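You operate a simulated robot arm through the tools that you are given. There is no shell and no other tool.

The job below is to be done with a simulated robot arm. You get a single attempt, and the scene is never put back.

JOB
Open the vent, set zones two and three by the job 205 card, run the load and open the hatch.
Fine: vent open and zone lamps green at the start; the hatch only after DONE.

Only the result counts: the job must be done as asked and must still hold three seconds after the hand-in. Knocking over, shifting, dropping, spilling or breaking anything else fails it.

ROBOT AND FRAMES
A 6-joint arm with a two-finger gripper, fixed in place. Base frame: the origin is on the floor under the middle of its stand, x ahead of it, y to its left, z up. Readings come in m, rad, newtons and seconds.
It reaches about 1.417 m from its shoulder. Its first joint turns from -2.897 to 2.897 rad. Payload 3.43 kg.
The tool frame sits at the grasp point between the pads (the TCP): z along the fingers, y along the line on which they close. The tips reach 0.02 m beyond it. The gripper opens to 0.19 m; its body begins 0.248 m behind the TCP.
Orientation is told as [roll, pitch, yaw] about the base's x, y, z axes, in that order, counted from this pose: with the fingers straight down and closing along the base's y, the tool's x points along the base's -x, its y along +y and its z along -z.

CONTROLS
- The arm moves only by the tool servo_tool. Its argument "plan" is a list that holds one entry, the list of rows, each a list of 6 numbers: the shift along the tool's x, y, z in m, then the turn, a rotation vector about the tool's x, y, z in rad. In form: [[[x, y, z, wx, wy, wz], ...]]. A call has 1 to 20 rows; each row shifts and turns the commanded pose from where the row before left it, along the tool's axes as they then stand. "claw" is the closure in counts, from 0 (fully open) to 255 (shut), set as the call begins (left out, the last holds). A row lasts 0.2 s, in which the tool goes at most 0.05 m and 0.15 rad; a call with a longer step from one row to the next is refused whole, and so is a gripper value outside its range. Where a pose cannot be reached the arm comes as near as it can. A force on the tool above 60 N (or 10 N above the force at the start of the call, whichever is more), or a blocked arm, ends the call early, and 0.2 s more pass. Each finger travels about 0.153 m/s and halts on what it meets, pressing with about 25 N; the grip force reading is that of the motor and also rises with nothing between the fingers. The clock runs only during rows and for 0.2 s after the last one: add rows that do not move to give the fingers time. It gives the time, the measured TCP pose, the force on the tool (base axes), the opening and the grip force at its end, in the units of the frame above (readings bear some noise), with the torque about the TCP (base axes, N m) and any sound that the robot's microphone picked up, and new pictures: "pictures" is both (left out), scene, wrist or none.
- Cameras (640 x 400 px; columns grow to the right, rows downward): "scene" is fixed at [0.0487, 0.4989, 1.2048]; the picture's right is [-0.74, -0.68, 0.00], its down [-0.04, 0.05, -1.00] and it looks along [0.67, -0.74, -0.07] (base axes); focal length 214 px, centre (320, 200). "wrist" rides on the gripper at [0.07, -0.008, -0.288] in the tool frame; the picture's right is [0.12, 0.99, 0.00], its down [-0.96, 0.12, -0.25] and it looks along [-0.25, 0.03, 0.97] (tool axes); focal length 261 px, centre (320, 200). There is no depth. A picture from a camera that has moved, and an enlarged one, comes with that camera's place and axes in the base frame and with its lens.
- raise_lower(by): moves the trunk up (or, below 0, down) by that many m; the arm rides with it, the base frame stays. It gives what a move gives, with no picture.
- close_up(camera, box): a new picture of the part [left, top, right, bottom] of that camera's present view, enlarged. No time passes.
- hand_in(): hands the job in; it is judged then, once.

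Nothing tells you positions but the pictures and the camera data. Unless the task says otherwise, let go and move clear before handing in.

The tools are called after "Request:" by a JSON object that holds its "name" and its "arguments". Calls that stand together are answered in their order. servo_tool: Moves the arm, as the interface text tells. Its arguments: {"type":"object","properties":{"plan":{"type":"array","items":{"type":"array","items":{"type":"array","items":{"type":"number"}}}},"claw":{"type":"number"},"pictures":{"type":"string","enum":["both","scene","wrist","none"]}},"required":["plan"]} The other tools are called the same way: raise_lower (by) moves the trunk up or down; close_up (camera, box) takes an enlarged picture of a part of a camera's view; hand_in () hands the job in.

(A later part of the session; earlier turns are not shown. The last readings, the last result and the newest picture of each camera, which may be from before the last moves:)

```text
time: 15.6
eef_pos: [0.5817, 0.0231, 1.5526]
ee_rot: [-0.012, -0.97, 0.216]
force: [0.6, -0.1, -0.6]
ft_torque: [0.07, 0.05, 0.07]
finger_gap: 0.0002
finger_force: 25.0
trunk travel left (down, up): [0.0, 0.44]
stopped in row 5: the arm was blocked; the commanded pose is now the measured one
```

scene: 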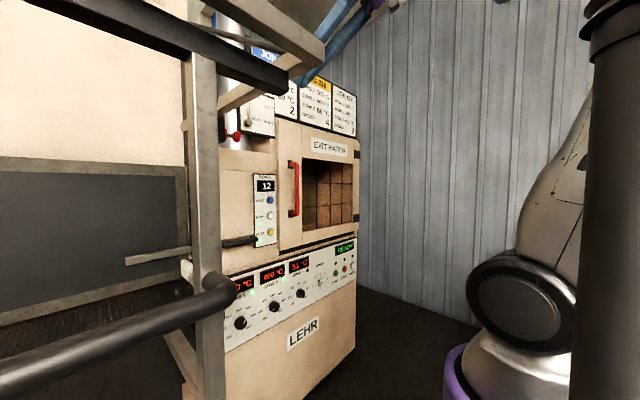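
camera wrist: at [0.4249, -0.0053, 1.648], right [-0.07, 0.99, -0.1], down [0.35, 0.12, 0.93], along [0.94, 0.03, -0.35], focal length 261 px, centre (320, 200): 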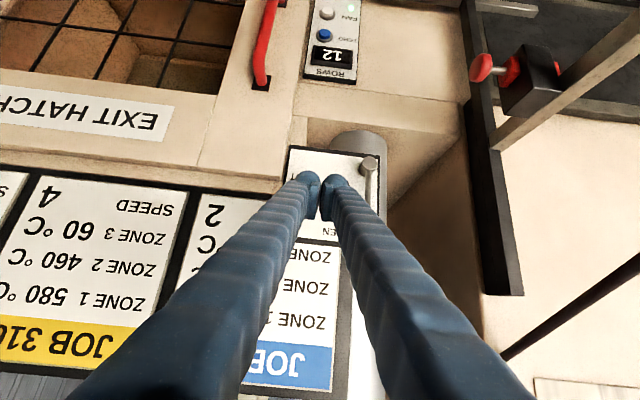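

The arm was blocked again while backing away, and it drifted in yaw. I'll look at the right side of the scene to see what is limiting it.

Request:
{"name": "close_up", "arguments": {"camera": "scene", "box": [440, 0, 640, 400]}}

Request:
{"name": "close_up", "arguments": {"camera": "scene", "box": [240, 0, 440, 125]}}

Request:
{"name": "close_up", "arguments": {"camera": "wrist", "box": [0, 0, 640, 400]}}

```text
1.00 times, centred on (540, 200) of scene (not enlarged: the box is as wide or as high as the picture)
camera zoom: at [0.0487, 0.4989, 1.2048], right [-0.74, -0.68, 0.0], down [-0.04, 0.05, -1.0], along [0.67, -0.74, -0.07], focal length 214 px, centre (100, 200)
```

zoom: 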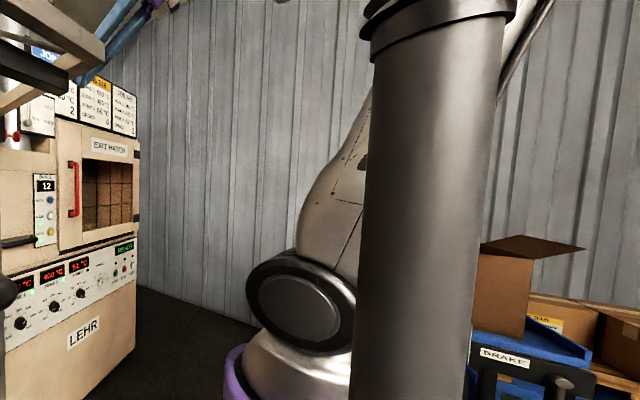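

```text
3.20 times, centred on (340, 62) of scene
camera zoom: at [0.0487, 0.4989, 1.2048], right [-0.74, -0.68, 0.0], down [-0.04, 0.05, -1.0], along [0.67, -0.74, -0.07], focal length 686 px, centre (256, 640)
```

zoom: 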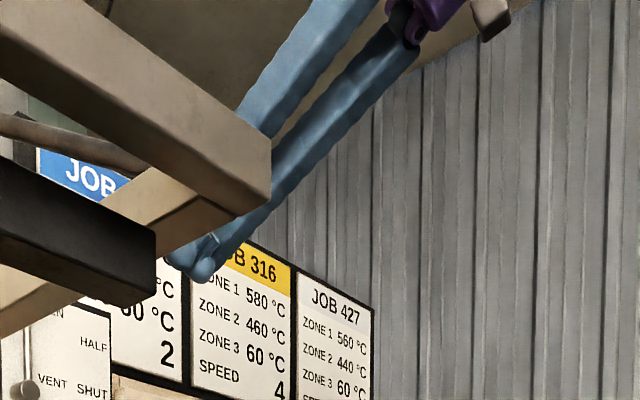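

```text
1.00 times, centred on (320, 200) of wrist (not enlarged: the box is as wide or as high as the picture)
camera zoom: at [0.3105, -0.0418, 1.6554], right [-0.27, 0.96, -0.1], down [0.31, 0.19, 0.93], along [0.91, 0.22, -0.35], focal length 261 px, centre (320, 200)
```

zoom: 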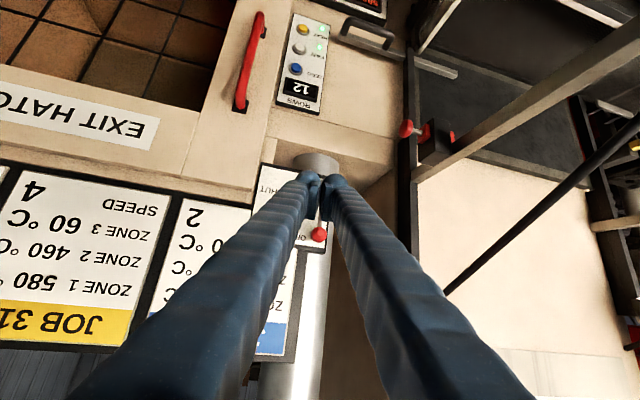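

I think the backward-leaning elbow jams near the mast behind the arm. I'll bring the wrist outward by tilting the fingers down while lowering the tool, and take out the yaw drift.

Request:
{"name": "servo_tool", "arguments": {"plan": [[[0.034, -0.0125, 0.0246, 0, 0.1, 0], [0.0315, -0.0125, 0.0279, 0, 0.1, 0], [0.0285, -0.0125, 0.0309, 0, 0.1, 0], [0.0253, -0.0125, 0.0335, 0, 0.1, 0], [0.0218, -0.0125, 0.0359, 0, 0.1, 0], [0.0181, -0.0125, 0.0379, 0, 0.1, 0], [0, 0, 0, 0.039, 0, 0.1], [0, 0, 0, 0.039, 0, 0.1]]], "pictures": "scene"}}

```text
time: 17.4
eef_pos: [0.6004, -0.0548, 1.2993]
ee_rot: [-0.008, -0.371, -0.013]
force: [-1.1, 0.0, 0.3]
ft_torque: [0.01, -0.09, 0.03]
finger_gap: 0.0
finger_force: 24.7
trunk travel left (down, up): [0.0, 0.44]
```

scene: 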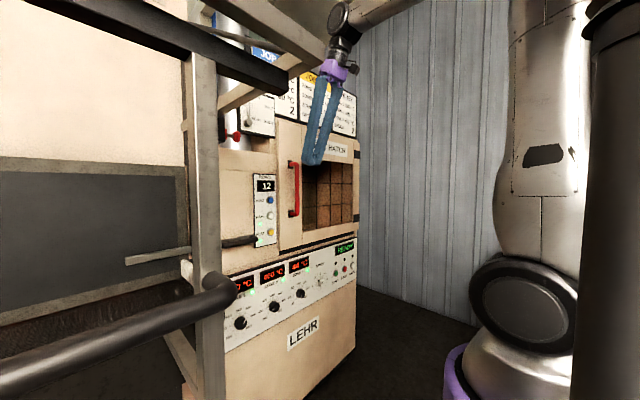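

That worked: the tool is at (0.60, -0.055, 1.30), tilted about 21° from straight down. Next I swing it right and down, clear of the lehr, with the fingers pointing straight down.

Request:
{"name": "servo_tool", "arguments": {"plan": [[[0.0104, -0.0375, 0.0094, 0, 0.093, 0], [0.0094, -0.0375, 0.0103, 0, 0.093, 0], [0.0084, -0.0375, 0.0111, 0, 0.093, 0], [0.0074, -0.0375, 0.0119, 0, 0.092, 0], [0.0063, -0.0375, 0.0125, 0, 0, 0], [0.0063, -0.0375, 0.0125, 0, 0, 0], [0.0063, -0.0375, 0.0125, 0, 0, 0], [0.0063, -0.0375, 0.0125, 0, 0, 0]]], "pictures": "scene"}}

```text
time: 19.2
eef_pos: [0.5474, -0.3538, 1.2007]
ee_rot: [-0.006, 0.003, -0.016]
force: [0.5, 0.3, 0.6]
ft_torque: [-0.08, -0.01, 0.01]
finger_gap: 0.0
finger_force: 25.2
trunk travel left (down, up): [0.0, 0.44]
```

scene: 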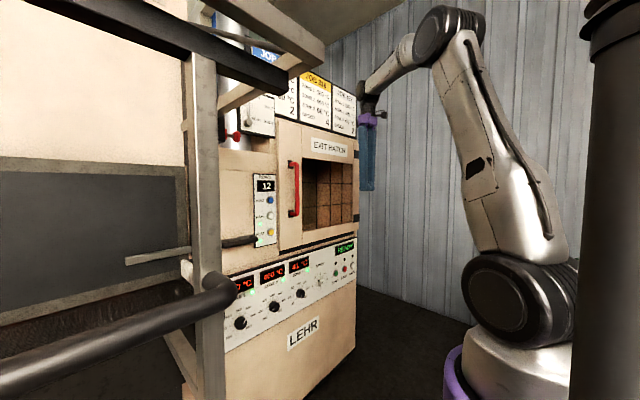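

The whole arm is visible now and tracking well. I'll descend to the right of the hatch with the fingers straight down.

Request:
{"name": "servo_tool", "arguments": {"plan": [[[0, -0.0125, 0.0375, 0, 0, 0], [0, -0.0125, 0.0375, 0, 0, 0], [0, -0.0125, 0.0375, 0, 0, 0], [0, -0.0125, 0.0375, 0, 0, 0], [0, -0.0125, 0.0375, 0, 0, 0], [0, -0.0125, 0.0375, 0, 0, 0], [0, -0.0125, 0.0375, 0, 0, 0], [0, -0.0125, 0.0375, 0, 0, 0], [0, 0, 0.04, 0, 0, 0], [0, 0, 0.04, 0, 0, 0], [0, 0, 0.04, 0, 0, 0], [0, 0, 0.04, 0, 0, 0]]], "pictures": "scene"}}

```text
time: 21.8
eef_pos: [0.5446, -0.4555, 0.74]
ee_rot: [-0.006, 0.002, -0.016]
force: [-0.3, 0.0, 1.4]
ft_torque: [-0.08, 0.0, 0.03]
finger_gap: 0.0
finger_force: 25.1
trunk travel left (down, up): [0.0, 0.44]
```

scene: 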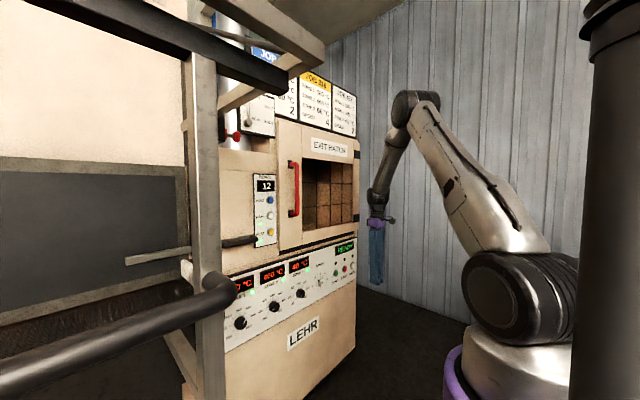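

The arm is well clear. Now I'll raise the trunk so the wrist can work well below the shoulder.

Request:
{"name": "raise_lower", "arguments": {"by": 0.43}}

```text
refused: 0.43 is not a number from -0.4 to 0.4
```

Request:
{"name": "raise_lower", "arguments": {"by": 0.4}}

```text
time: 25.7
eef_pos: [0.5451, -0.455, 1.1403]
ee_rot: [-0.006, 0.002, -0.015]
force: [0.4, -0.5, 0.7]
ft_torque: [-0.01, 0.02, -0.01]
finger_gap: 0.0001
finger_force: 24.6
trunk travel left (down, up): [-0.4, 0.04]
```

The shoulder is now high enough. I'll descend straight down to about z 0.6.

Request:
{"name": "servo_tool", "arguments": {"plan": [[[0, 0, 0.0415, 0, 0, 0], [0, 0, 0.0415, 0, 0, 0], [0, 0, 0.0415, 0, 0, 0], [0, 0, 0.0415, 0, 0, 0], [0, 0, 0.0415, 0, 0, 0], [0, 0, 0.0415, 0, 0, 0], [0, 0, 0.0415, 0, 0, 0], [0, 0, 0.0415, 0, 0, 0], [0, 0, 0.0415, 0, 0, 0], [0, 0, 0.0415, 0, 0, 0], [0, 0, 0.0415, 0, 0, 0], [0, 0, 0.0415, 0, 0, 0], [0, 0, 0.0415, 0, 0, 0]]], "pictures": "both"}}

```text
time: 28.5
eef_pos: [0.5459, -0.456, 0.6012]
ee_rot: [-0.008, 0.003, -0.015]
force: [0.3, 0.0, -0.3]
ft_torque: [-0.01, 0.08, 0.03]
finger_gap: 0.0
finger_force: 25.3
trunk travel left (down, up): [-0.4, 0.04]
camera wrist: at [0.4747, -0.4617, 0.887], right [-0.1, 0.99, -0.01], down [0.96, 0.1, 0.24], along [0.24, 0.02, -0.97], focal length 261 px, centre (320, 200)
```

scene: 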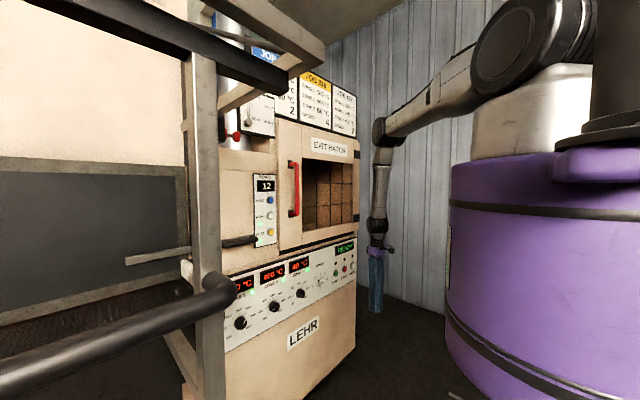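
wrist: 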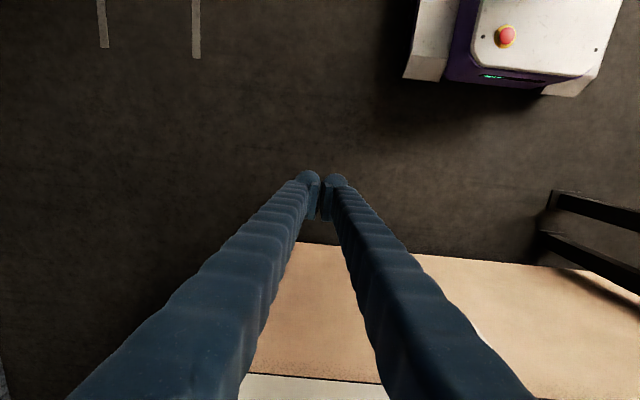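

The fingers hang at (0.546, -0.456, 0.60), right of the knobs and clear of everything. I'll now pitch them forward toward the panel, half at a time.

Request:
{"name": "servo_tool", "arguments": {"plan": [[[-0.011, 0.0045, -0.006, 0, -0.15, 0], [-0.0118, 0.0045, -0.0043, 0, -0.15, 0], [-0.0123, 0.0045, -0.0025, 0, -0.15, 0], [-0.0125, 0.0045, -0.0006, 0, -0.15, 0], [-0.0125, 0.0045, 0.0013, 0, -0.15, 0], [-0.0121, 0.0045, 0.0031, 0, -0.15, 0]]], "pictures": "scene"}}

```text
time: 29.9
eef_pos: [0.6519, -0.4753, 0.6187]
ee_rot: [0.123, -0.729, -0.079]
force: [0.5, -0.6, -0.4]
ft_torque: [0.04, 0.01, 0.07]
finger_gap: 0.0
finger_force: 24.4
out of reach, approached as far as the arm can: row 1, 2, 4, 5, 6
trunk travel left (down, up): [-0.4, 0.04]
```

scene: 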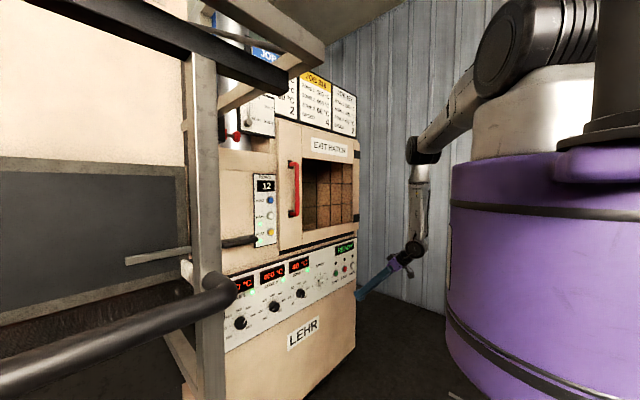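

Near the straight-wrist posture the arm could only approximate the path. I'll hold for a moment to see whether it settles onto the commanded pose.

Request:
{"name": "servo_tool", "arguments": {"plan": [[[0, 0, 0, 0, 0, 0], [0, 0, 0, 0, 0, 0], [0, 0, 0, 0, 0, 0]]], "pictures": "wrist"}}

Request:
{"name": "close_up", "arguments": {"camera": "scene", "box": [330, 80, 490, 310]}}

```text
time: 30.7
eef_pos: [0.6509, -0.4746, 0.6172]
ee_rot: [0.123, -0.725, -0.077]
force: [-0.8, -0.8, -0.1]
ft_torque: [0.04, -0.01, -0.01]
finger_gap: 0.0
finger_force: 24.9
trunk travel left (down, up): [-0.4, 0.04]
camera wrist: at [0.4064, -0.5002, 0.7827], right [-0.09, 1.0, 0.01], down [0.55, 0.04, 0.83], along [0.83, 0.08, -0.55], focal length 261 px, centre (320, 200)
```

wrist: 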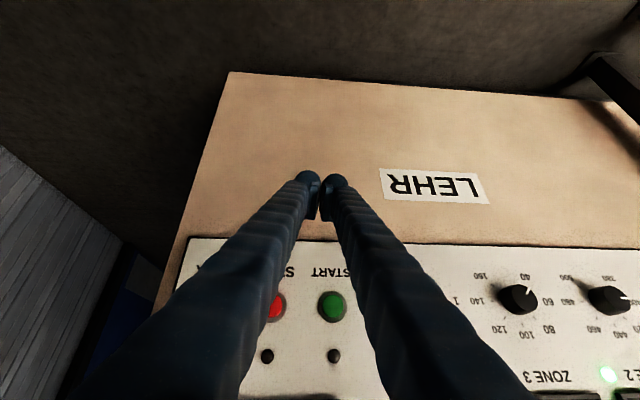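

```text
1.74 times, centred on (410, 195) of scene
camera zoom: at [0.0487, 0.4989, 1.2048], right [-0.74, -0.68, 0.0], down [-0.04, 0.05, -1.0], along [0.67, -0.74, -0.07], focal length 373 px, centre (164, 209)
```

zoom: 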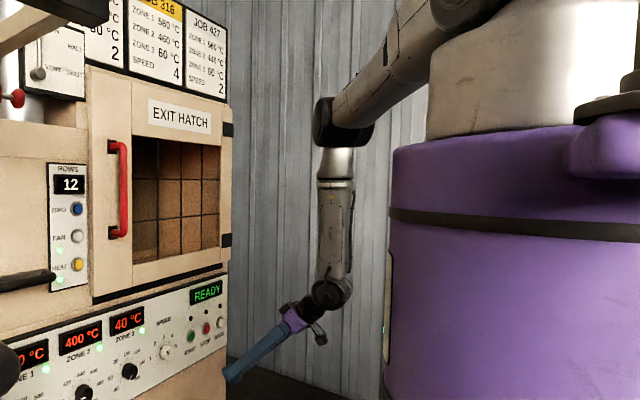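

It holds its pose, and zone 3's lamp is now green at 40. I'll continue pitching forward while removing the small roll and yaw errors.

Request:
{"name": "servo_tool", "arguments": {"plan": [[[0, 0, 0, 0.12, 0, 0], [-0.008, 0.005, -0.004, 0, -0.12, 0], [-0.008, 0.005, -0.003, 0, -0.12, 0], [-0.008, 0.005, -0.002, 0, -0.12, 0], [-0.008, 0.005, 0, -0.03, -0.12, 0]]], "pictures": "scene"}}

```text
time: 31.9
eef_pos: [0.6857, -0.4958, 0.6404]
ee_rot: [0.291, -1.2, -0.241]
force: [0.0, 0.5, 0.5]
ft_torque: [0.03, 0.09, 0.03]
finger_gap: 0.0
finger_force: 25.2
out of reach, approached as far as the arm can: row 1, 2, 3, 4
trunk travel left (down, up): [-0.4, 0.04]
```

scene: 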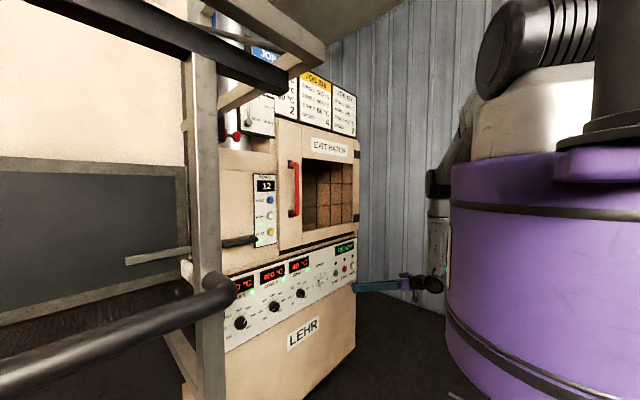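

The fingers now point nearly forward, about 20° below horizontal. I'll slide left toward the zone 3 knob, which should unload the wrist, and re-check the attitude there.

Request:
{"name": "servo_tool", "arguments": {"plan": [[[0, 0.033, 0, 0, 0, 0], [0, 0.033, 0, 0, 0, 0], [0, 0.033, 0, 0, 0, 0], [0, 0.033, 0, 0, 0, 0], [0, 0.033, 0, 0, 0, 0], [0, 0.033, 0, 0, 0, 0], [0, 0.033, 0, 0, 0, 0], [0, 0.033, 0, 0, 0, 0]]], "pictures": "both"}}

```text
time: 33.7
eef_pos: [0.7745, -0.3947, 0.5889]
ee_rot: [0.341, -1.194, -0.294]
force: [-18.7, 0.3, 10.8]
ft_torque: [0.19, -0.41, 0.14]
finger_gap: 0.0
finger_force: 34.5
out of reach, approached as far as the arm can: row 1, 2, 3, 4, 5, 6, 7, 8
trunk travel left (down, up): [-0.4, 0.04]
stopped in row 8: the force on the tool passed its limit at 69 N (the readings are from after the stop); the commanded pose is now the measured one
camera wrist: at [0.4802, -0.4162, 0.6204], right [-0.07, 1.0, 0.01], down [0.1, 0.0, 0.99], along [0.99, 0.07, -0.1], focal length 261 px, centre (320, 200)
```

scene: 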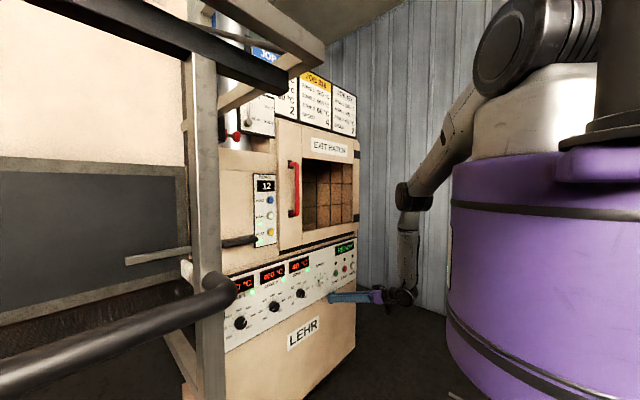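
wrist: 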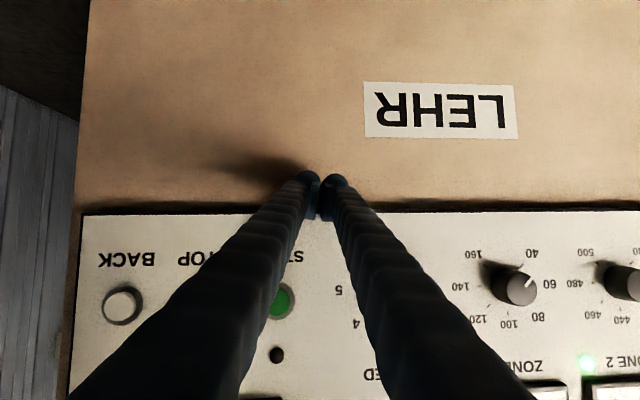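

The fingertips touched the lehr body below the panel because the arm could not follow the sideways move. I'll back off now and see how well it tracks.

Request:
{"name": "servo_tool", "arguments": {"plan": [[[-0.0085, 0.0025, -0.0245, 0, 0, 0], [-0.0085, 0.0025, -0.0245, 0, 0, 0], [-0.0085, 0.0025, -0.0245, 0, 0, 0]]], "pictures": "both"}}

```text
time: 34.5
eef_pos: [0.7402, -0.4288, 0.6205]
ee_rot: [0.374, -1.19, -0.316]
force: [0.1, 0.3, -0.1]
ft_torque: [-0.01, -0.05, -0.02]
finger_gap: 0.0
finger_force: 34.0
out of reach, approached as far as the arm can: row 1, 2, 3
trunk travel left (down, up): [-0.4, 0.04]
camera wrist: at [0.4464, -0.4522, 0.6513], right [-0.08, 1.0, 0.02], down [0.1, -0.02, 0.99], along [0.99, 0.08, -0.1], focal length 261 px, centre (320, 200)
```

scene: 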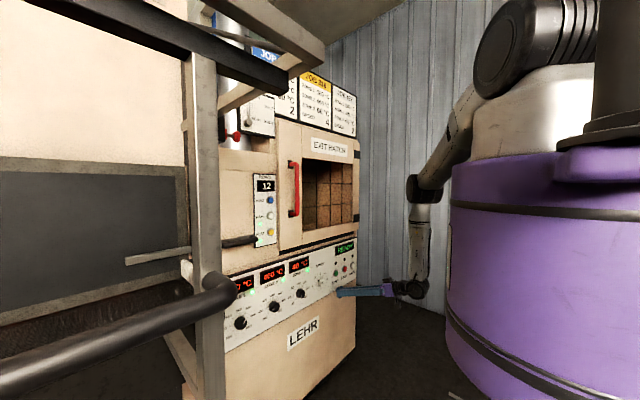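
wrist: 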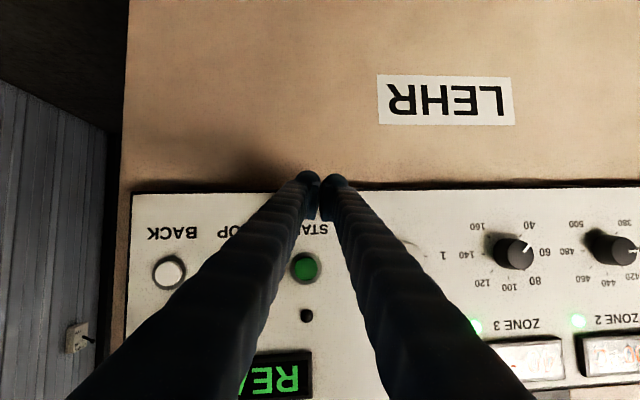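

I think the wrist's bend is limited in this arm configuration. I'll flip it: bring the fingers down, tilt them back toward the robot, then swing them around to forward the other way, which will put the camera on top. First comes pointing down.

Request:
{"name": "servo_tool", "arguments": {"plan": [[[0.0214, 0.0054, -0.0292, 0, 0.15, 0], [0.0255, 0.0054, -0.0257, 0, 0.15, 0], [0.029, 0.0054, -0.0216, 0, 0.15, 0], [0.0319, 0.0054, -0.017, 0, 0.15, 0], [0.0341, 0.0054, -0.012, 0, 0.15, 0], [0.0355, 0.0054, -0.0068, 0, 0.15, 0], [0.0362, 0.0054, -0.0015, 0, 0.15, 0], [0.0359, 0.0054, 0.004, 0, 0.15, 0]]], "pictures": "scene"}}

```text
time: 36.3
eef_pos: [0.5, -0.405, 0.5375]
ee_rot: [0.118, -0.064, -0.038]
force: [-2.8, 1.0, -0.1]
ft_torque: [-0.07, -0.35, -0.02]
finger_gap: 0.0
finger_force: 34.4
out of reach, approached as far as the arm can: row 1, 2
trunk travel left (down, up): [-0.4, 0.04]
```

scene: 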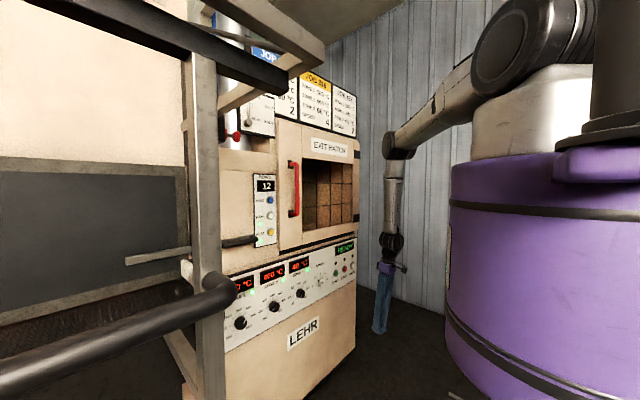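

The fingers point down again and tracking is good. Next I tilt them back toward the robot, keeping the wrist in place.

Request:
{"name": "servo_tool", "arguments": {"plan": [[[0.047, 0, -0.0027, 0.04, 0.115, 0], [0.047, 0, -0.0027, 0.04, 0.115, 0], [0.047, 0, -0.0027, 0.038, 0.115, 0], [0.047, 0, -0.0027, 0, 0.115, 0], [0.047, 0, -0.0027, 0, 0.115, 0], [0.047, 0, -0.0027, 0, 0.115, 0]]], "pictures": "scene"}}

```text
time: 37.7
eef_pos: [0.2128, -0.4166, 0.6262]
ee_rot: [0.007, 0.677, 0.049]
force: [0.1, 0.2, -0.3]
ft_torque: [0.0, -0.03, 0.01]
finger_gap: 0.0
finger_force: 34.2
trunk travel left (down, up): [-0.4, 0.04]
```

scene: 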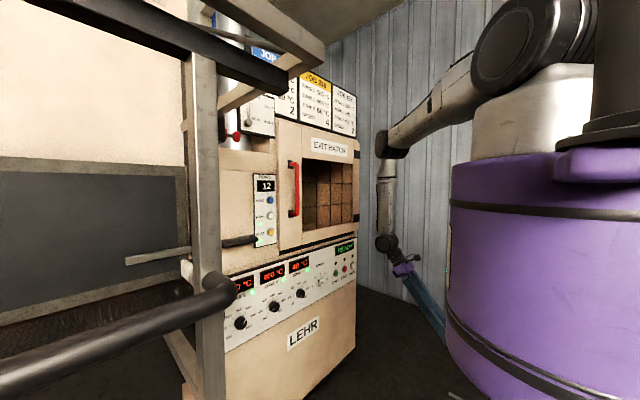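

Tracking is exact now. I'll swing the fingers around the vertical, via the left side, half a turn in two stages.

Request:
{"name": "servo_tool", "arguments": {"plan": [[[-0.0021, 0.0372, -0.0017, -0.0908, 0, 0.1131], [-0.0021, 0.0372, -0.0017, -0.0908, 0, 0.1131], [-0.0021, 0.0372, -0.0017, -0.0908, 0, 0.1131], [-0.0021, 0.0372, -0.0017, -0.0908, 0, 0.1131], [-0.0021, 0.0372, -0.0017, -0.0908, 0, 0.1131], [-0.0021, 0.0372, -0.0017, -0.0908, 0, 0.1131], [-0.0021, 0.0372, -0.0017, -0.0908, 0, 0.1131], [-0.0021, 0.0372, -0.0017, -0.0908, 0, 0.1131], [-0.0021, 0.0372, -0.0017, -0.0908, 0, 0.1131], [-0.0021, 0.0372, -0.0017, -0.0908, 0, 0.1131], [-0.0021, 0.0372, -0.0017, -0.0908, 0, 0.1131]]], "pictures": "scene"}}

```text
time: 40.1
eef_pos: [0.4669, -0.1452, 0.6322]
ee_rot: [0.0, 0.684, -1.554]
force: [-0.2, 0.1, -0.5]
ft_torque: [-0.01, 0.02, -0.01]
finger_gap: 0.0
finger_force: 34.3
trunk travel left (down, up): [-0.4, 0.04]
```

scene: 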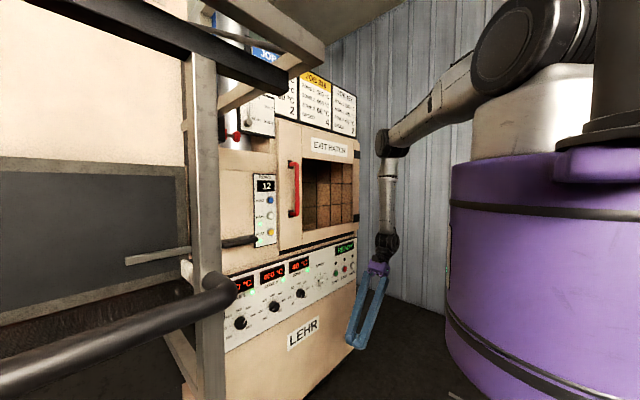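

That worked perfectly. Second half of the swing, to point toward the lehr.

Request:
{"name": "servo_tool", "arguments": {"plan": [[[-0.0021, 0.0372, -0.0017, -0.0908, 0, 0.1131], [-0.0021, 0.0372, -0.0017, -0.0908, 0, 0.1131], [-0.0021, 0.0372, -0.0017, -0.0908, 0, 0.1131], [-0.0021, 0.0372, -0.0017, -0.0908, 0, 0.1131], [-0.0021, 0.0372, -0.0017, -0.0908, 0, 0.1131], [-0.0021, 0.0372, -0.0017, -0.0908, 0, 0.1131], [-0.0021, 0.0372, -0.0017, -0.0908, 0, 0.1131], [-0.0021, 0.0372, -0.0017, -0.0908, 0, 0.1131], [-0.0021, 0.0372, -0.0017, -0.0908, 0, 0.1131], [-0.0021, 0.0372, -0.0017, -0.0908, 0, 0.1131], [-0.0021, 0.0372, -0.0017, -0.0908, 0, 0.1131]]], "pictures": "both"}}

```text
time: 42.5
eef_pos: [0.7265, -0.4047, 0.6269]
ee_rot: [-0.01, 0.675, 3.13]
force: [0.2, -0.3, -0.1]
ft_torque: [-0.02, 0.03, 0.0]
finger_gap: 0.0
finger_force: 34.8
trunk travel left (down, up): [-0.4, 0.04]
camera wrist: at [0.6022, -0.3984, 0.8941], right [0.09, -0.99, 0.07], down [-0.91, -0.11, -0.41], along [0.41, -0.03, -0.91], focal length 261 px, centre (320, 200)
```

scene: 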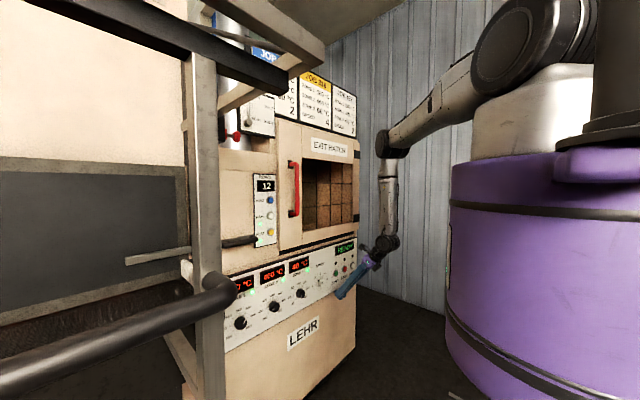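
wrist: 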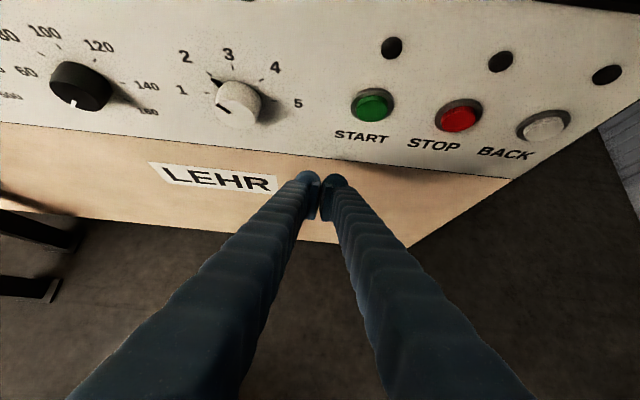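

The flip worked: the wrist picture is upright with the camera above. Now I pitch the fingers up to near horizontal at knob height, backing off slightly.

Request:
{"name": "servo_tool", "arguments": {"plan": [[[0.003, 0, -0.0117, 0, 0.129, 0], [0.0044, 0, -0.0112, 0, 0.129, 0], [0.0058, 0, -0.0105, 0, 0.129, 0], [0.0072, 0, -0.0098, 0, 0.129, 0], [0.0083, 0, -0.0087, 0, 0.129, 0], [0.0095, 0, -0.0075, 0, 0.129, 0]]], "pictures": "both"}}

```text
time: 43.9
eef_pos: [0.6968, -0.4071, 0.6951]
ee_rot: [-0.053, 1.452, 3.082]
force: [-0.1, 0.1, 0.0]
ft_torque: [0.01, 0.02, 0.03]
finger_gap: 0.0
finger_force: 34.8
trunk travel left (down, up): [-0.4, 0.04]
camera wrist: at [0.4202, -0.3981, 0.7984], right [0.01, -0.99, 0.11], down [-0.36, -0.11, -0.93], along [0.93, -0.03, -0.36], focal length 261 px, centre (320, 200)
```

scene: 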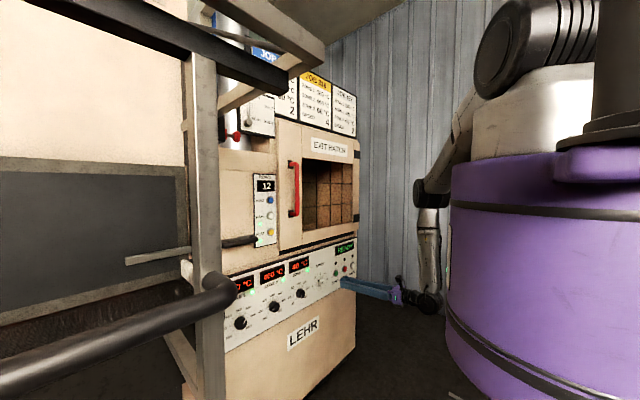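
wrist: 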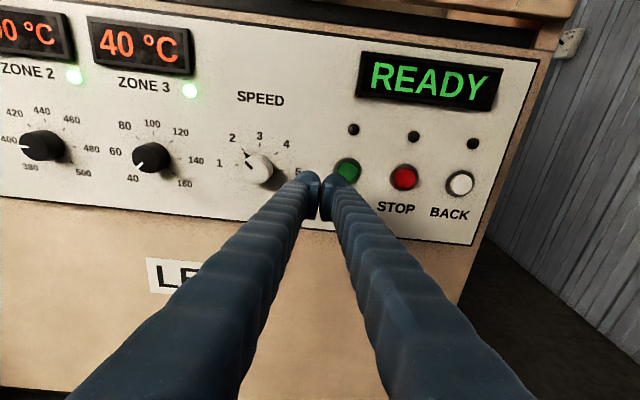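

The fingers now point at the panel with good alignment. Zone 3's knob is near (0.785, -0.167, 0.692) and zone 2's near (0.785, -0.017, 0.693), with pointers at 40 and 400. I'll zoom in on the knobs.

Request:
{"name": "close_up", "arguments": {"camera": "wrist", "box": [0, 80, 220, 218]}}

Request:
{"name": "close_up", "arguments": {"camera": "wrist", "box": [200, 80, 320, 200]}}

Request:
{"name": "close_up", "arguments": {"camera": "scene", "box": [256, 265, 320, 305]}}

```text
2.90 times, centred on (110, 149) of wrist
camera zoom: at [0.4202, -0.3981, 0.7984], right [0.01, -0.99, 0.11], down [-0.36, -0.11, -0.93], along [0.93, -0.03, -0.36], focal length 756 px, centre (929, 348)
```

zoom: 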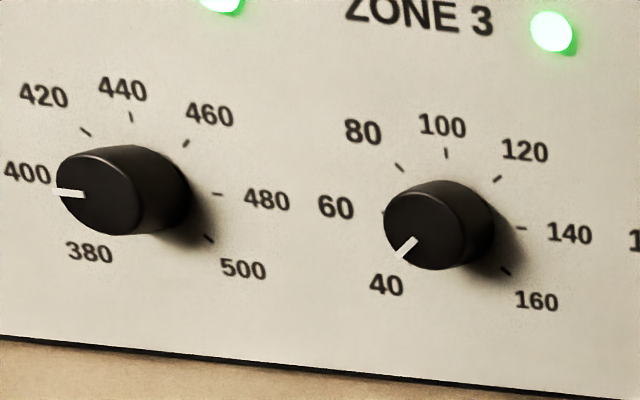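

```text
3.33 times, centred on (260, 140) of wrist
camera zoom: at [0.4202, -0.3981, 0.7984], right [0.01, -0.99, 0.11], down [-0.36, -0.11, -0.93], along [0.93, -0.03, -0.36], focal length 869 px, centre (520, 400)
```

zoom: 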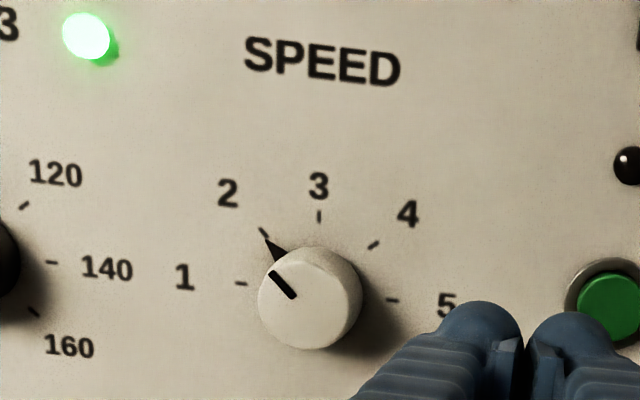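

```text
10.00 times, centred on (288, 285) of scene
camera zoom: at [0.0487, 0.4989, 1.2048], right [-0.74, -0.68, 0.0], down [-0.04, 0.05, -1.0], along [0.67, -0.74, -0.07], focal length 2145 px, centre (640, -650)
```

zoom: 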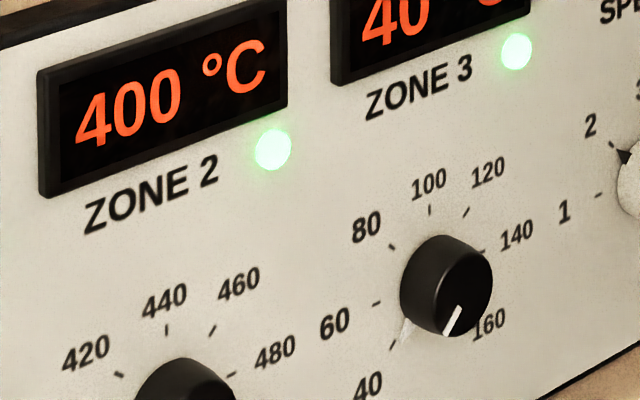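

Zone 3's knob points at 40, zone 2's at 400 and speed at 2. I'll move the tool in front of the zone 3 knob.

Request:
{"name": "servo_tool", "arguments": {"plan": [[[0, -0.03, 0, 0, 0, 0], [0, -0.03, 0, 0, 0, 0], [0, -0.03, 0, 0, 0, 0], [0, -0.03, 0, 0, 0, 0], [0, -0.03, 0, 0, 0, 0], [0, -0.03, 0, 0, 0, 0], [0, -0.03, 0, 0, 0, 0], [0, -0.03, 0, 0, 0, 0]]], "pictures": "both"}}

```text
time: 45.7
eef_pos: [0.6989, -0.1667, 0.6973]
ee_rot: [-0.056, 1.45, 3.079]
force: [0.8, -0.2, -0.4]
ft_torque: [0.0, -0.02, 0.02]
finger_gap: 0.0002
finger_force: 33.9
trunk travel left (down, up): [-0.4, 0.04]
camera wrist: at [0.4209, -0.1584, 0.8005], right [0.01, -0.99, 0.11], down [-0.36, -0.11, -0.93], along [0.93, -0.03, -0.36], focal length 261 px, centre (320, 200)
```

scene: 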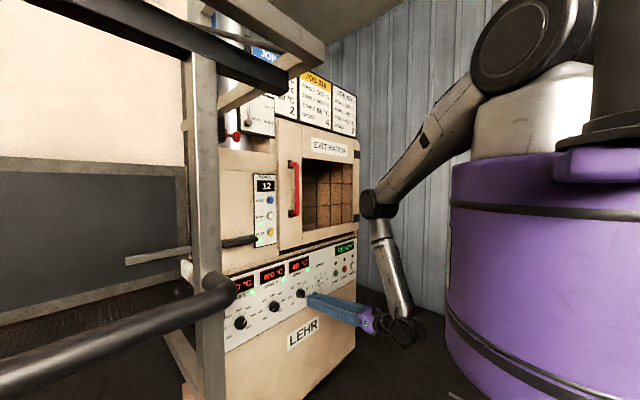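
wrist: 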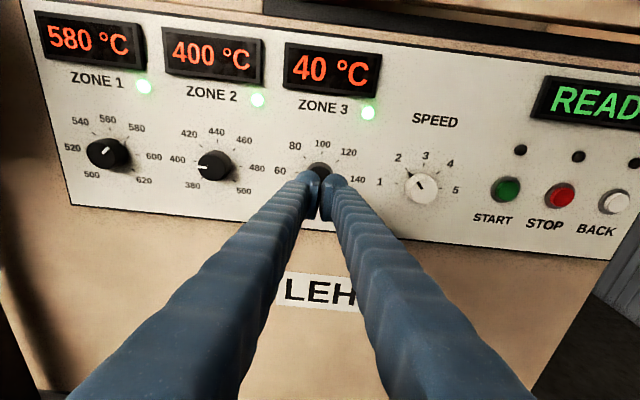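

All displays are visible (580, 400, 40, all green) and the tool is straight in front of the zone 3 knob. I'll open the fingers to about 0.085 m and look.

Request:
{"name": "servo_tool", "arguments": {"plan": [[[0, 0, 0, 0, 0, 0], [0, 0, 0, 0, 0, 0], [0, 0, 0, 0, 0, 0]]], "claw": 141, "pictures": "wrist"}}

Request:
{"name": "close_up", "arguments": {"camera": "wrist", "box": [240, 110, 400, 235]}}

```text
time: 46.5
eef_pos: [0.6993, -0.1665, 0.697]
ee_rot: [-0.054, 1.449, 3.084]
force: [0.3, -0.4, -0.6]
ft_torque: [0.01, 0.0, 0.02]
finger_gap: 0.0848
finger_force: 0.1
trunk travel left (down, up): [-0.4, 0.04]
camera wrist: at [0.421, -0.1585, 0.8006], right [0.01, -0.99, 0.11], down [-0.36, -0.11, -0.93], along [0.93, -0.03, -0.36], focal length 261 px, centre (320, 200)
```

wrist: 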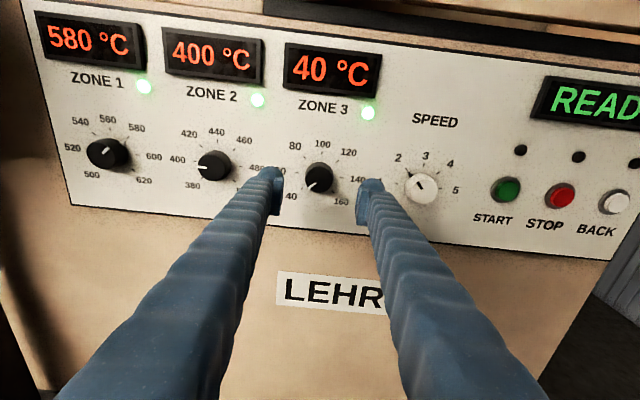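

```text
3.20 times, centred on (320, 172) of wrist
camera zoom: at [0.421, -0.1585, 0.8006], right [0.01, -0.99, 0.11], down [-0.36, -0.11, -0.93], along [0.93, -0.03, -0.36], focal length 834 px, centre (320, 288)
```

zoom: 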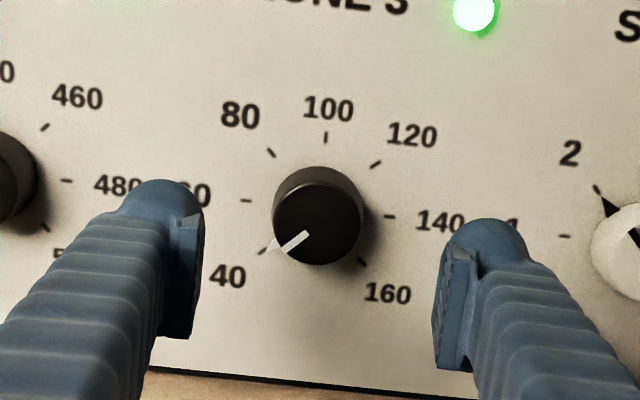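

The knob centre is about y -0.1665, z 0.6935; it is about 0.04 m across and sticks out about 0.02 m. I'll level the tool along x and move in with the open fingers around it, stopping about 7 mm short of the panel.

Request:
{"name": "servo_tool", "arguments": {"plan": [[[0, 0, 0, 0, 0.118, 0], [-0.0009, 0, 0.0178, 0, 0, 0], [-0.0009, 0, 0.0178, 0, 0, 0], [-0.0009, 0, 0.0178, 0, 0, 0], [-0.0009, 0, 0.0168, 0, 0, 0]]], "pictures": "both"}}

Request:
{"name": "close_up", "arguments": {"camera": "wrist", "box": [240, 110, 400, 235]}}

Request:
{"name": "close_up", "arguments": {"camera": "scene", "box": [270, 265, 350, 315]}}

```text
time: 47.7
eef_pos: [0.7753, -0.1712, 0.7097]
ee_rot: [-1.073, 1.565, 2.066]
force: [0.4, -0.1, 0.1]
ft_torque: [0.0, -0.01, 0.02]
finger_gap: 0.0848
finger_force: 0.0
out of reach, approached as far as the arm can: row 1
trunk travel left (down, up): [-0.4, 0.04]
camera wrist: at [0.4877, -0.1618, 0.7802], right [0.0, -0.99, 0.11], down [-0.25, -0.11, -0.96], along [0.97, -0.03, -0.25], focal length 261 px, centre (320, 200)
```

scene: 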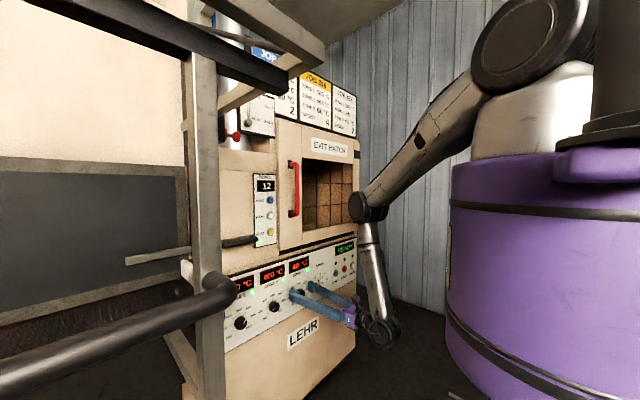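
wrist: 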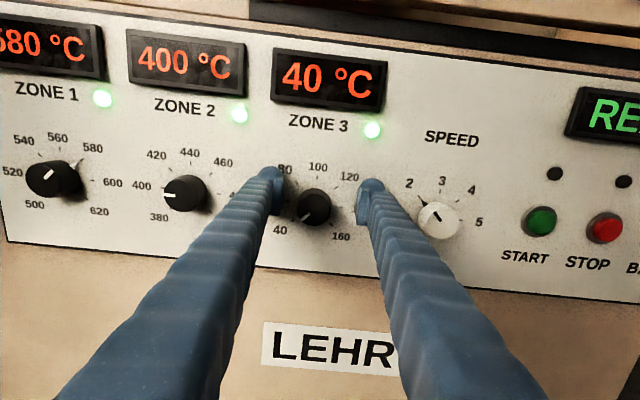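

```text
3.20 times, centred on (320, 172) of wrist
camera zoom: at [0.4877, -0.1618, 0.7802], right [0.0, -0.99, 0.11], down [-0.25, -0.11, -0.96], along [0.97, -0.03, -0.25], focal length 834 px, centre (320, 288)
```

zoom: 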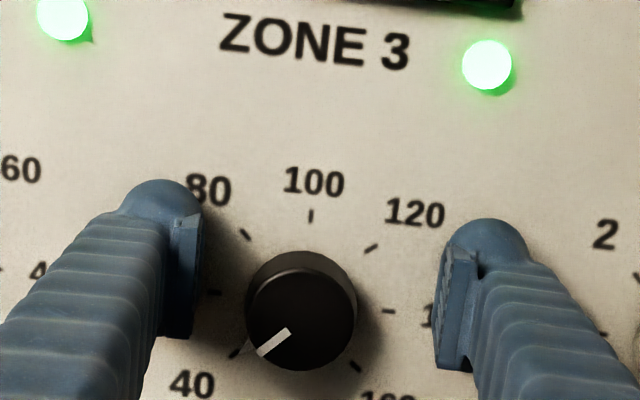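

```text
8.00 times, centred on (310, 290) of scene
camera zoom: at [0.0487, 0.4989, 1.2048], right [-0.74, -0.68, 0.0], down [-0.04, 0.05, -1.0], along [0.67, -0.74, -0.07], focal length 1716 px, centre (400, -520)
```

zoom: 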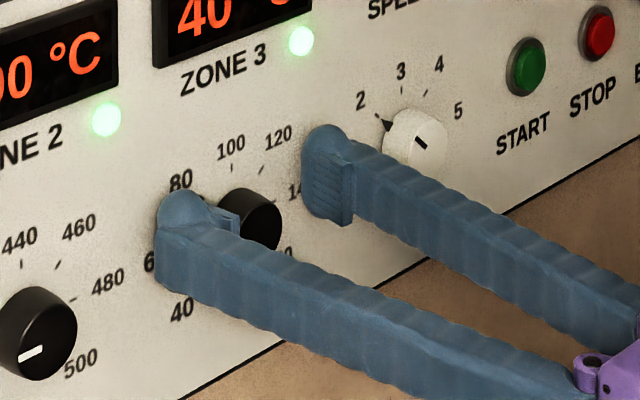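

The level attitude was slightly off in position: I'm about 16 mm too high and 5 mm right. I'll correct that and check before gripping.

Request:
{"name": "servo_tool", "arguments": {"plan": [[[-0.0081, -0.0025, -0.004, 0, 0, 0], [-0.0081, -0.0025, 0, 0, 0, 0]]], "pictures": "wrist"}}

Request:
{"name": "close_up", "arguments": {"camera": "wrist", "box": [240, 110, 400, 235]}}

Request:
{"name": "close_up", "arguments": {"camera": "scene", "box": [270, 265, 350, 315]}}

```text
time: 48.3
eef_pos: [0.7726, -0.1657, 0.6948]
ee_rot: [-0.738, 1.562, 2.401]
force: [0.5, 0.3, 0.8]
ft_torque: [-0.02, 0.02, 0.0]
finger_gap: 0.085
finger_force: 0.2
trunk travel left (down, up): [-0.4, 0.04]
camera wrist: at [0.4847, -0.1568, 0.7664], right [0.0, -0.99, 0.11], down [-0.25, -0.11, -0.96], along [0.97, -0.03, -0.25], focal length 261 px, centre (320, 200)
```

wrist: 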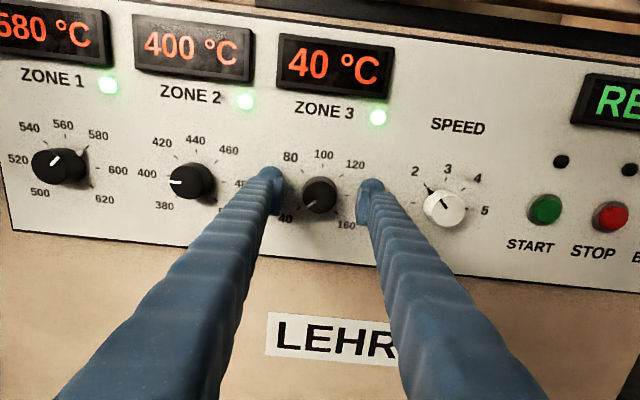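

```text
3.20 times, centred on (320, 172) of wrist
camera zoom: at [0.4847, -0.1568, 0.7664], right [0.0, -0.99, 0.11], down [-0.25, -0.11, -0.96], along [0.97, -0.03, -0.25], focal length 834 px, centre (320, 288)
```

zoom: 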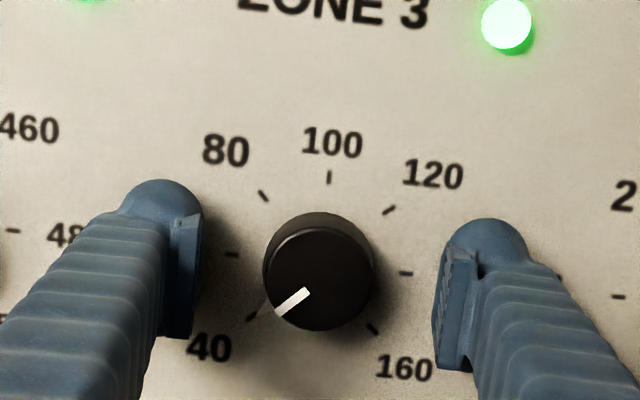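

```text
8.00 times, centred on (310, 290) of scene
camera zoom: at [0.0487, 0.4989, 1.2048], right [-0.74, -0.68, 0.0], down [-0.04, 0.05, -1.0], along [0.67, -0.74, -0.07], focal length 1716 px, centre (400, -520)
```

zoom: 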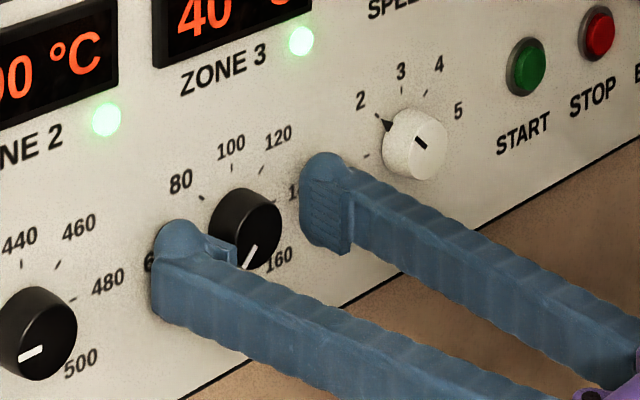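

The knob is centred between the fingers. I'll close on it.

Request:
{"name": "servo_tool", "arguments": {"plan": [[[0, 0, 0, 0, 0, 0], [0, 0, 0, 0, 0, 0], [0, 0, 0, 0, 0, 0]]], "claw": 255, "pictures": "wrist"}}

Request:
{"name": "close_up", "arguments": {"camera": "wrist", "box": [240, 110, 400, 235]}}

```text
time: 49.1
eef_pos: [0.7727, -0.1645, 0.6951]
ee_rot: [-0.741, 1.56, 2.4]
force: [2.7, 3.7, 2.1]
ft_torque: [-0.01, -0.03, 0.02]
finger_gap: 0.0387
finger_force: 44.8
trunk travel left (down, up): [-0.4, 0.04]
camera wrist: at [0.4847, -0.1566, 0.7665], right [0.0, -0.99, 0.11], down [-0.25, -0.11, -0.96], along [0.97, -0.03, -0.25], focal length 261 px, centre (320, 200)
```

wrist: 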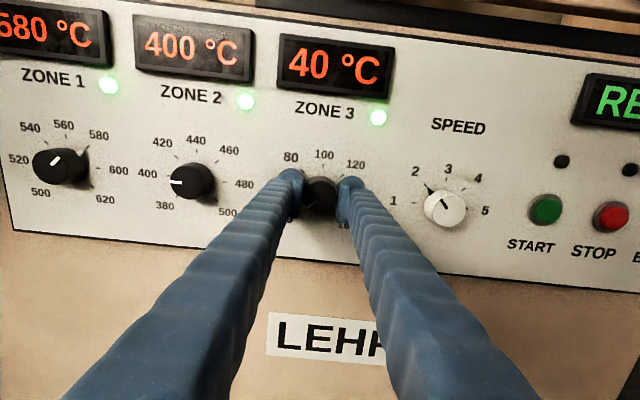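

```text
3.20 times, centred on (320, 172) of wrist
camera zoom: at [0.4847, -0.1566, 0.7665], right [0.0, -0.99, 0.11], down [-0.25, -0.11, -0.96], along [0.97, -0.03, -0.25], focal length 834 px, centre (320, 288)
```

zoom: 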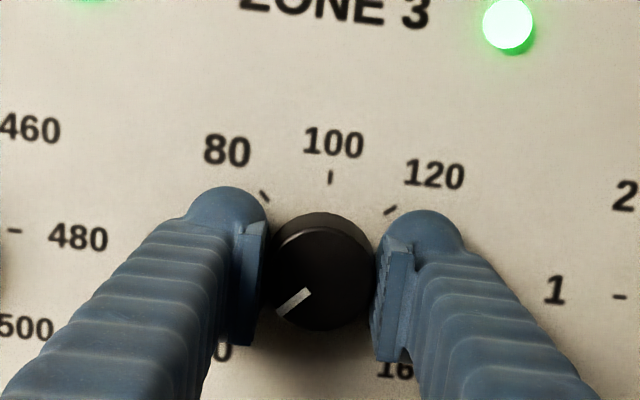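

The knob is gripped at 0.039 m. Now I turn it 45° clockwise, from 40 to 60.

Request:
{"name": "servo_tool", "arguments": {"plan": [[[0, 0, 0, 0, 0, 0.1309], [0, 0, 0, 0, 0, 0.1309], [0, 0, 0, 0, 0, 0.1309], [0, 0, 0, 0, 0, 0.1309], [0, 0, 0, 0, 0, 0.1309], [0, 0, 0, 0, 0, 0.1309], [0, 0, 0, 0, 0, 0]]], "pictures": "both"}}

Request:
{"name": "close_up", "arguments": {"camera": "wrist", "box": [240, 110, 400, 235]}}

Request:
{"name": "close_up", "arguments": {"camera": "scene", "box": [256, 255, 352, 315]}}

```text
time: 50.7
eef_pos: [0.7723, -0.1651, 0.6956]
ee_rot: [-1.559, 0.778, 1.577]
force: [13.4, 14.9, 5.5]
ft_torque: [0.02, -0.01, 0.16]
finger_gap: 0.0383
finger_force: 45.5
trunk travel left (down, up): [-0.4, 0.04]
camera wrist: at [0.4843, -0.2088, 0.7515], right [-0.01, -0.78, -0.62], down [-0.25, 0.6, -0.76], along [0.97, 0.15, -0.2], focal length 261 px, centre (320, 200)
```

scene: 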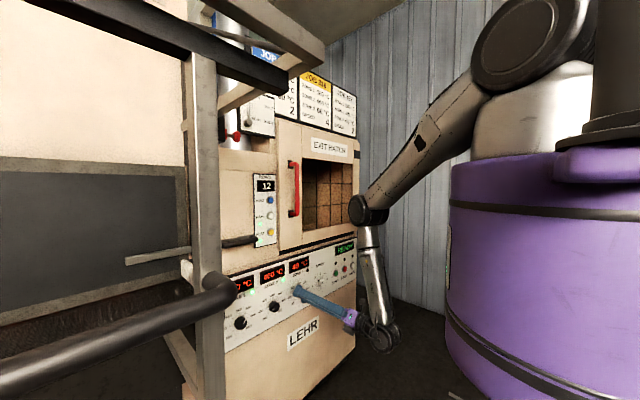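
wrist: 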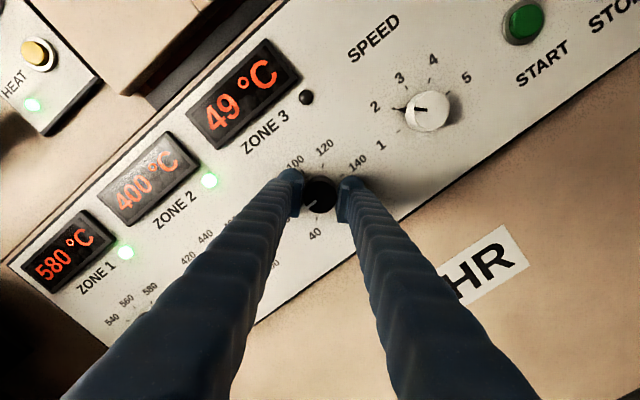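

```text
3.20 times, centred on (320, 172) of wrist
camera zoom: at [0.4843, -0.2088, 0.7515], right [-0.01, -0.78, -0.62], down [-0.25, 0.6, -0.76], along [0.97, 0.15, -0.2], focal length 834 px, centre (320, 288)
```

zoom: 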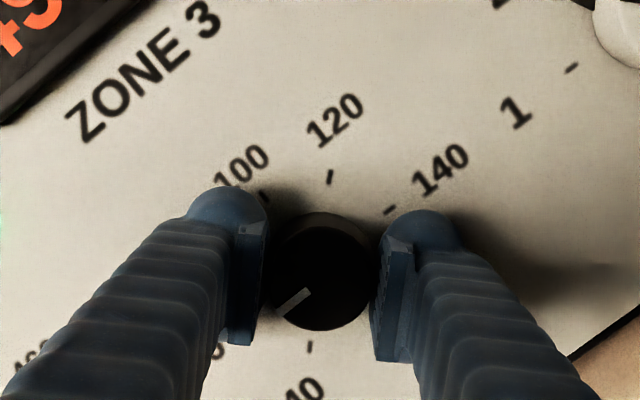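

```text
6.67 times, centred on (304, 285) of scene
camera zoom: at [0.0487, 0.4989, 1.2048], right [-0.74, -0.68, 0.0], down [-0.04, 0.05, -1.0], along [0.67, -0.74, -0.07], focal length 1430 px, centre (427, -367)
```

zoom: 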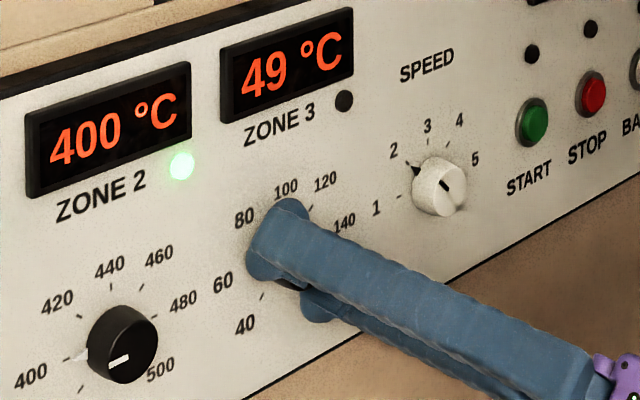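

The knob turned with the fingers and zone 3 is warming, now at 49. I'll hold and wait to see where it settles.

Request:
{"name": "servo_tool", "arguments": {"plan": [[[0, 0, 0, 0, 0, 0], [0, 0, 0, 0, 0, 0], [0, 0, 0, 0, 0, 0], [0, 0, 0, 0, 0, 0], [0, 0, 0, 0, 0, 0], [0, 0, 0, 0, 0, 0], [0, 0, 0, 0, 0, 0], [0, 0, 0, 0, 0, 0]]], "pictures": "scene"}}

Request:
{"name": "close_up", "arguments": {"camera": "scene", "box": [256, 255, 352, 315]}}

```text
time: 52.5
eef_pos: [0.7726, -0.1655, 0.6945]
ee_rot: [-1.559, 0.778, 1.575]
force: [16.4, 18.3, 8.3]
ft_torque: [0.02, -0.05, 0.2]
finger_gap: 0.0387
finger_force: 44.5
trunk travel left (down, up): [-0.4, 0.04]
```

scene: 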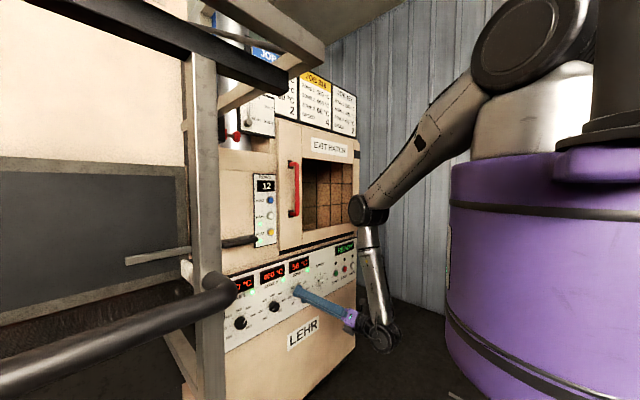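

```text
6.67 times, centred on (304, 285) of scene
camera zoom: at [0.0487, 0.4989, 1.2048], right [-0.74, -0.68, 0.0], down [-0.04, 0.05, -1.0], along [0.67, -0.74, -0.07], focal length 1430 px, centre (427, -367)
```

zoom: 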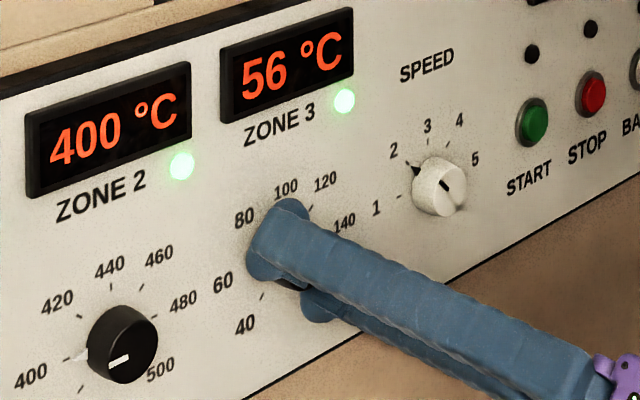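

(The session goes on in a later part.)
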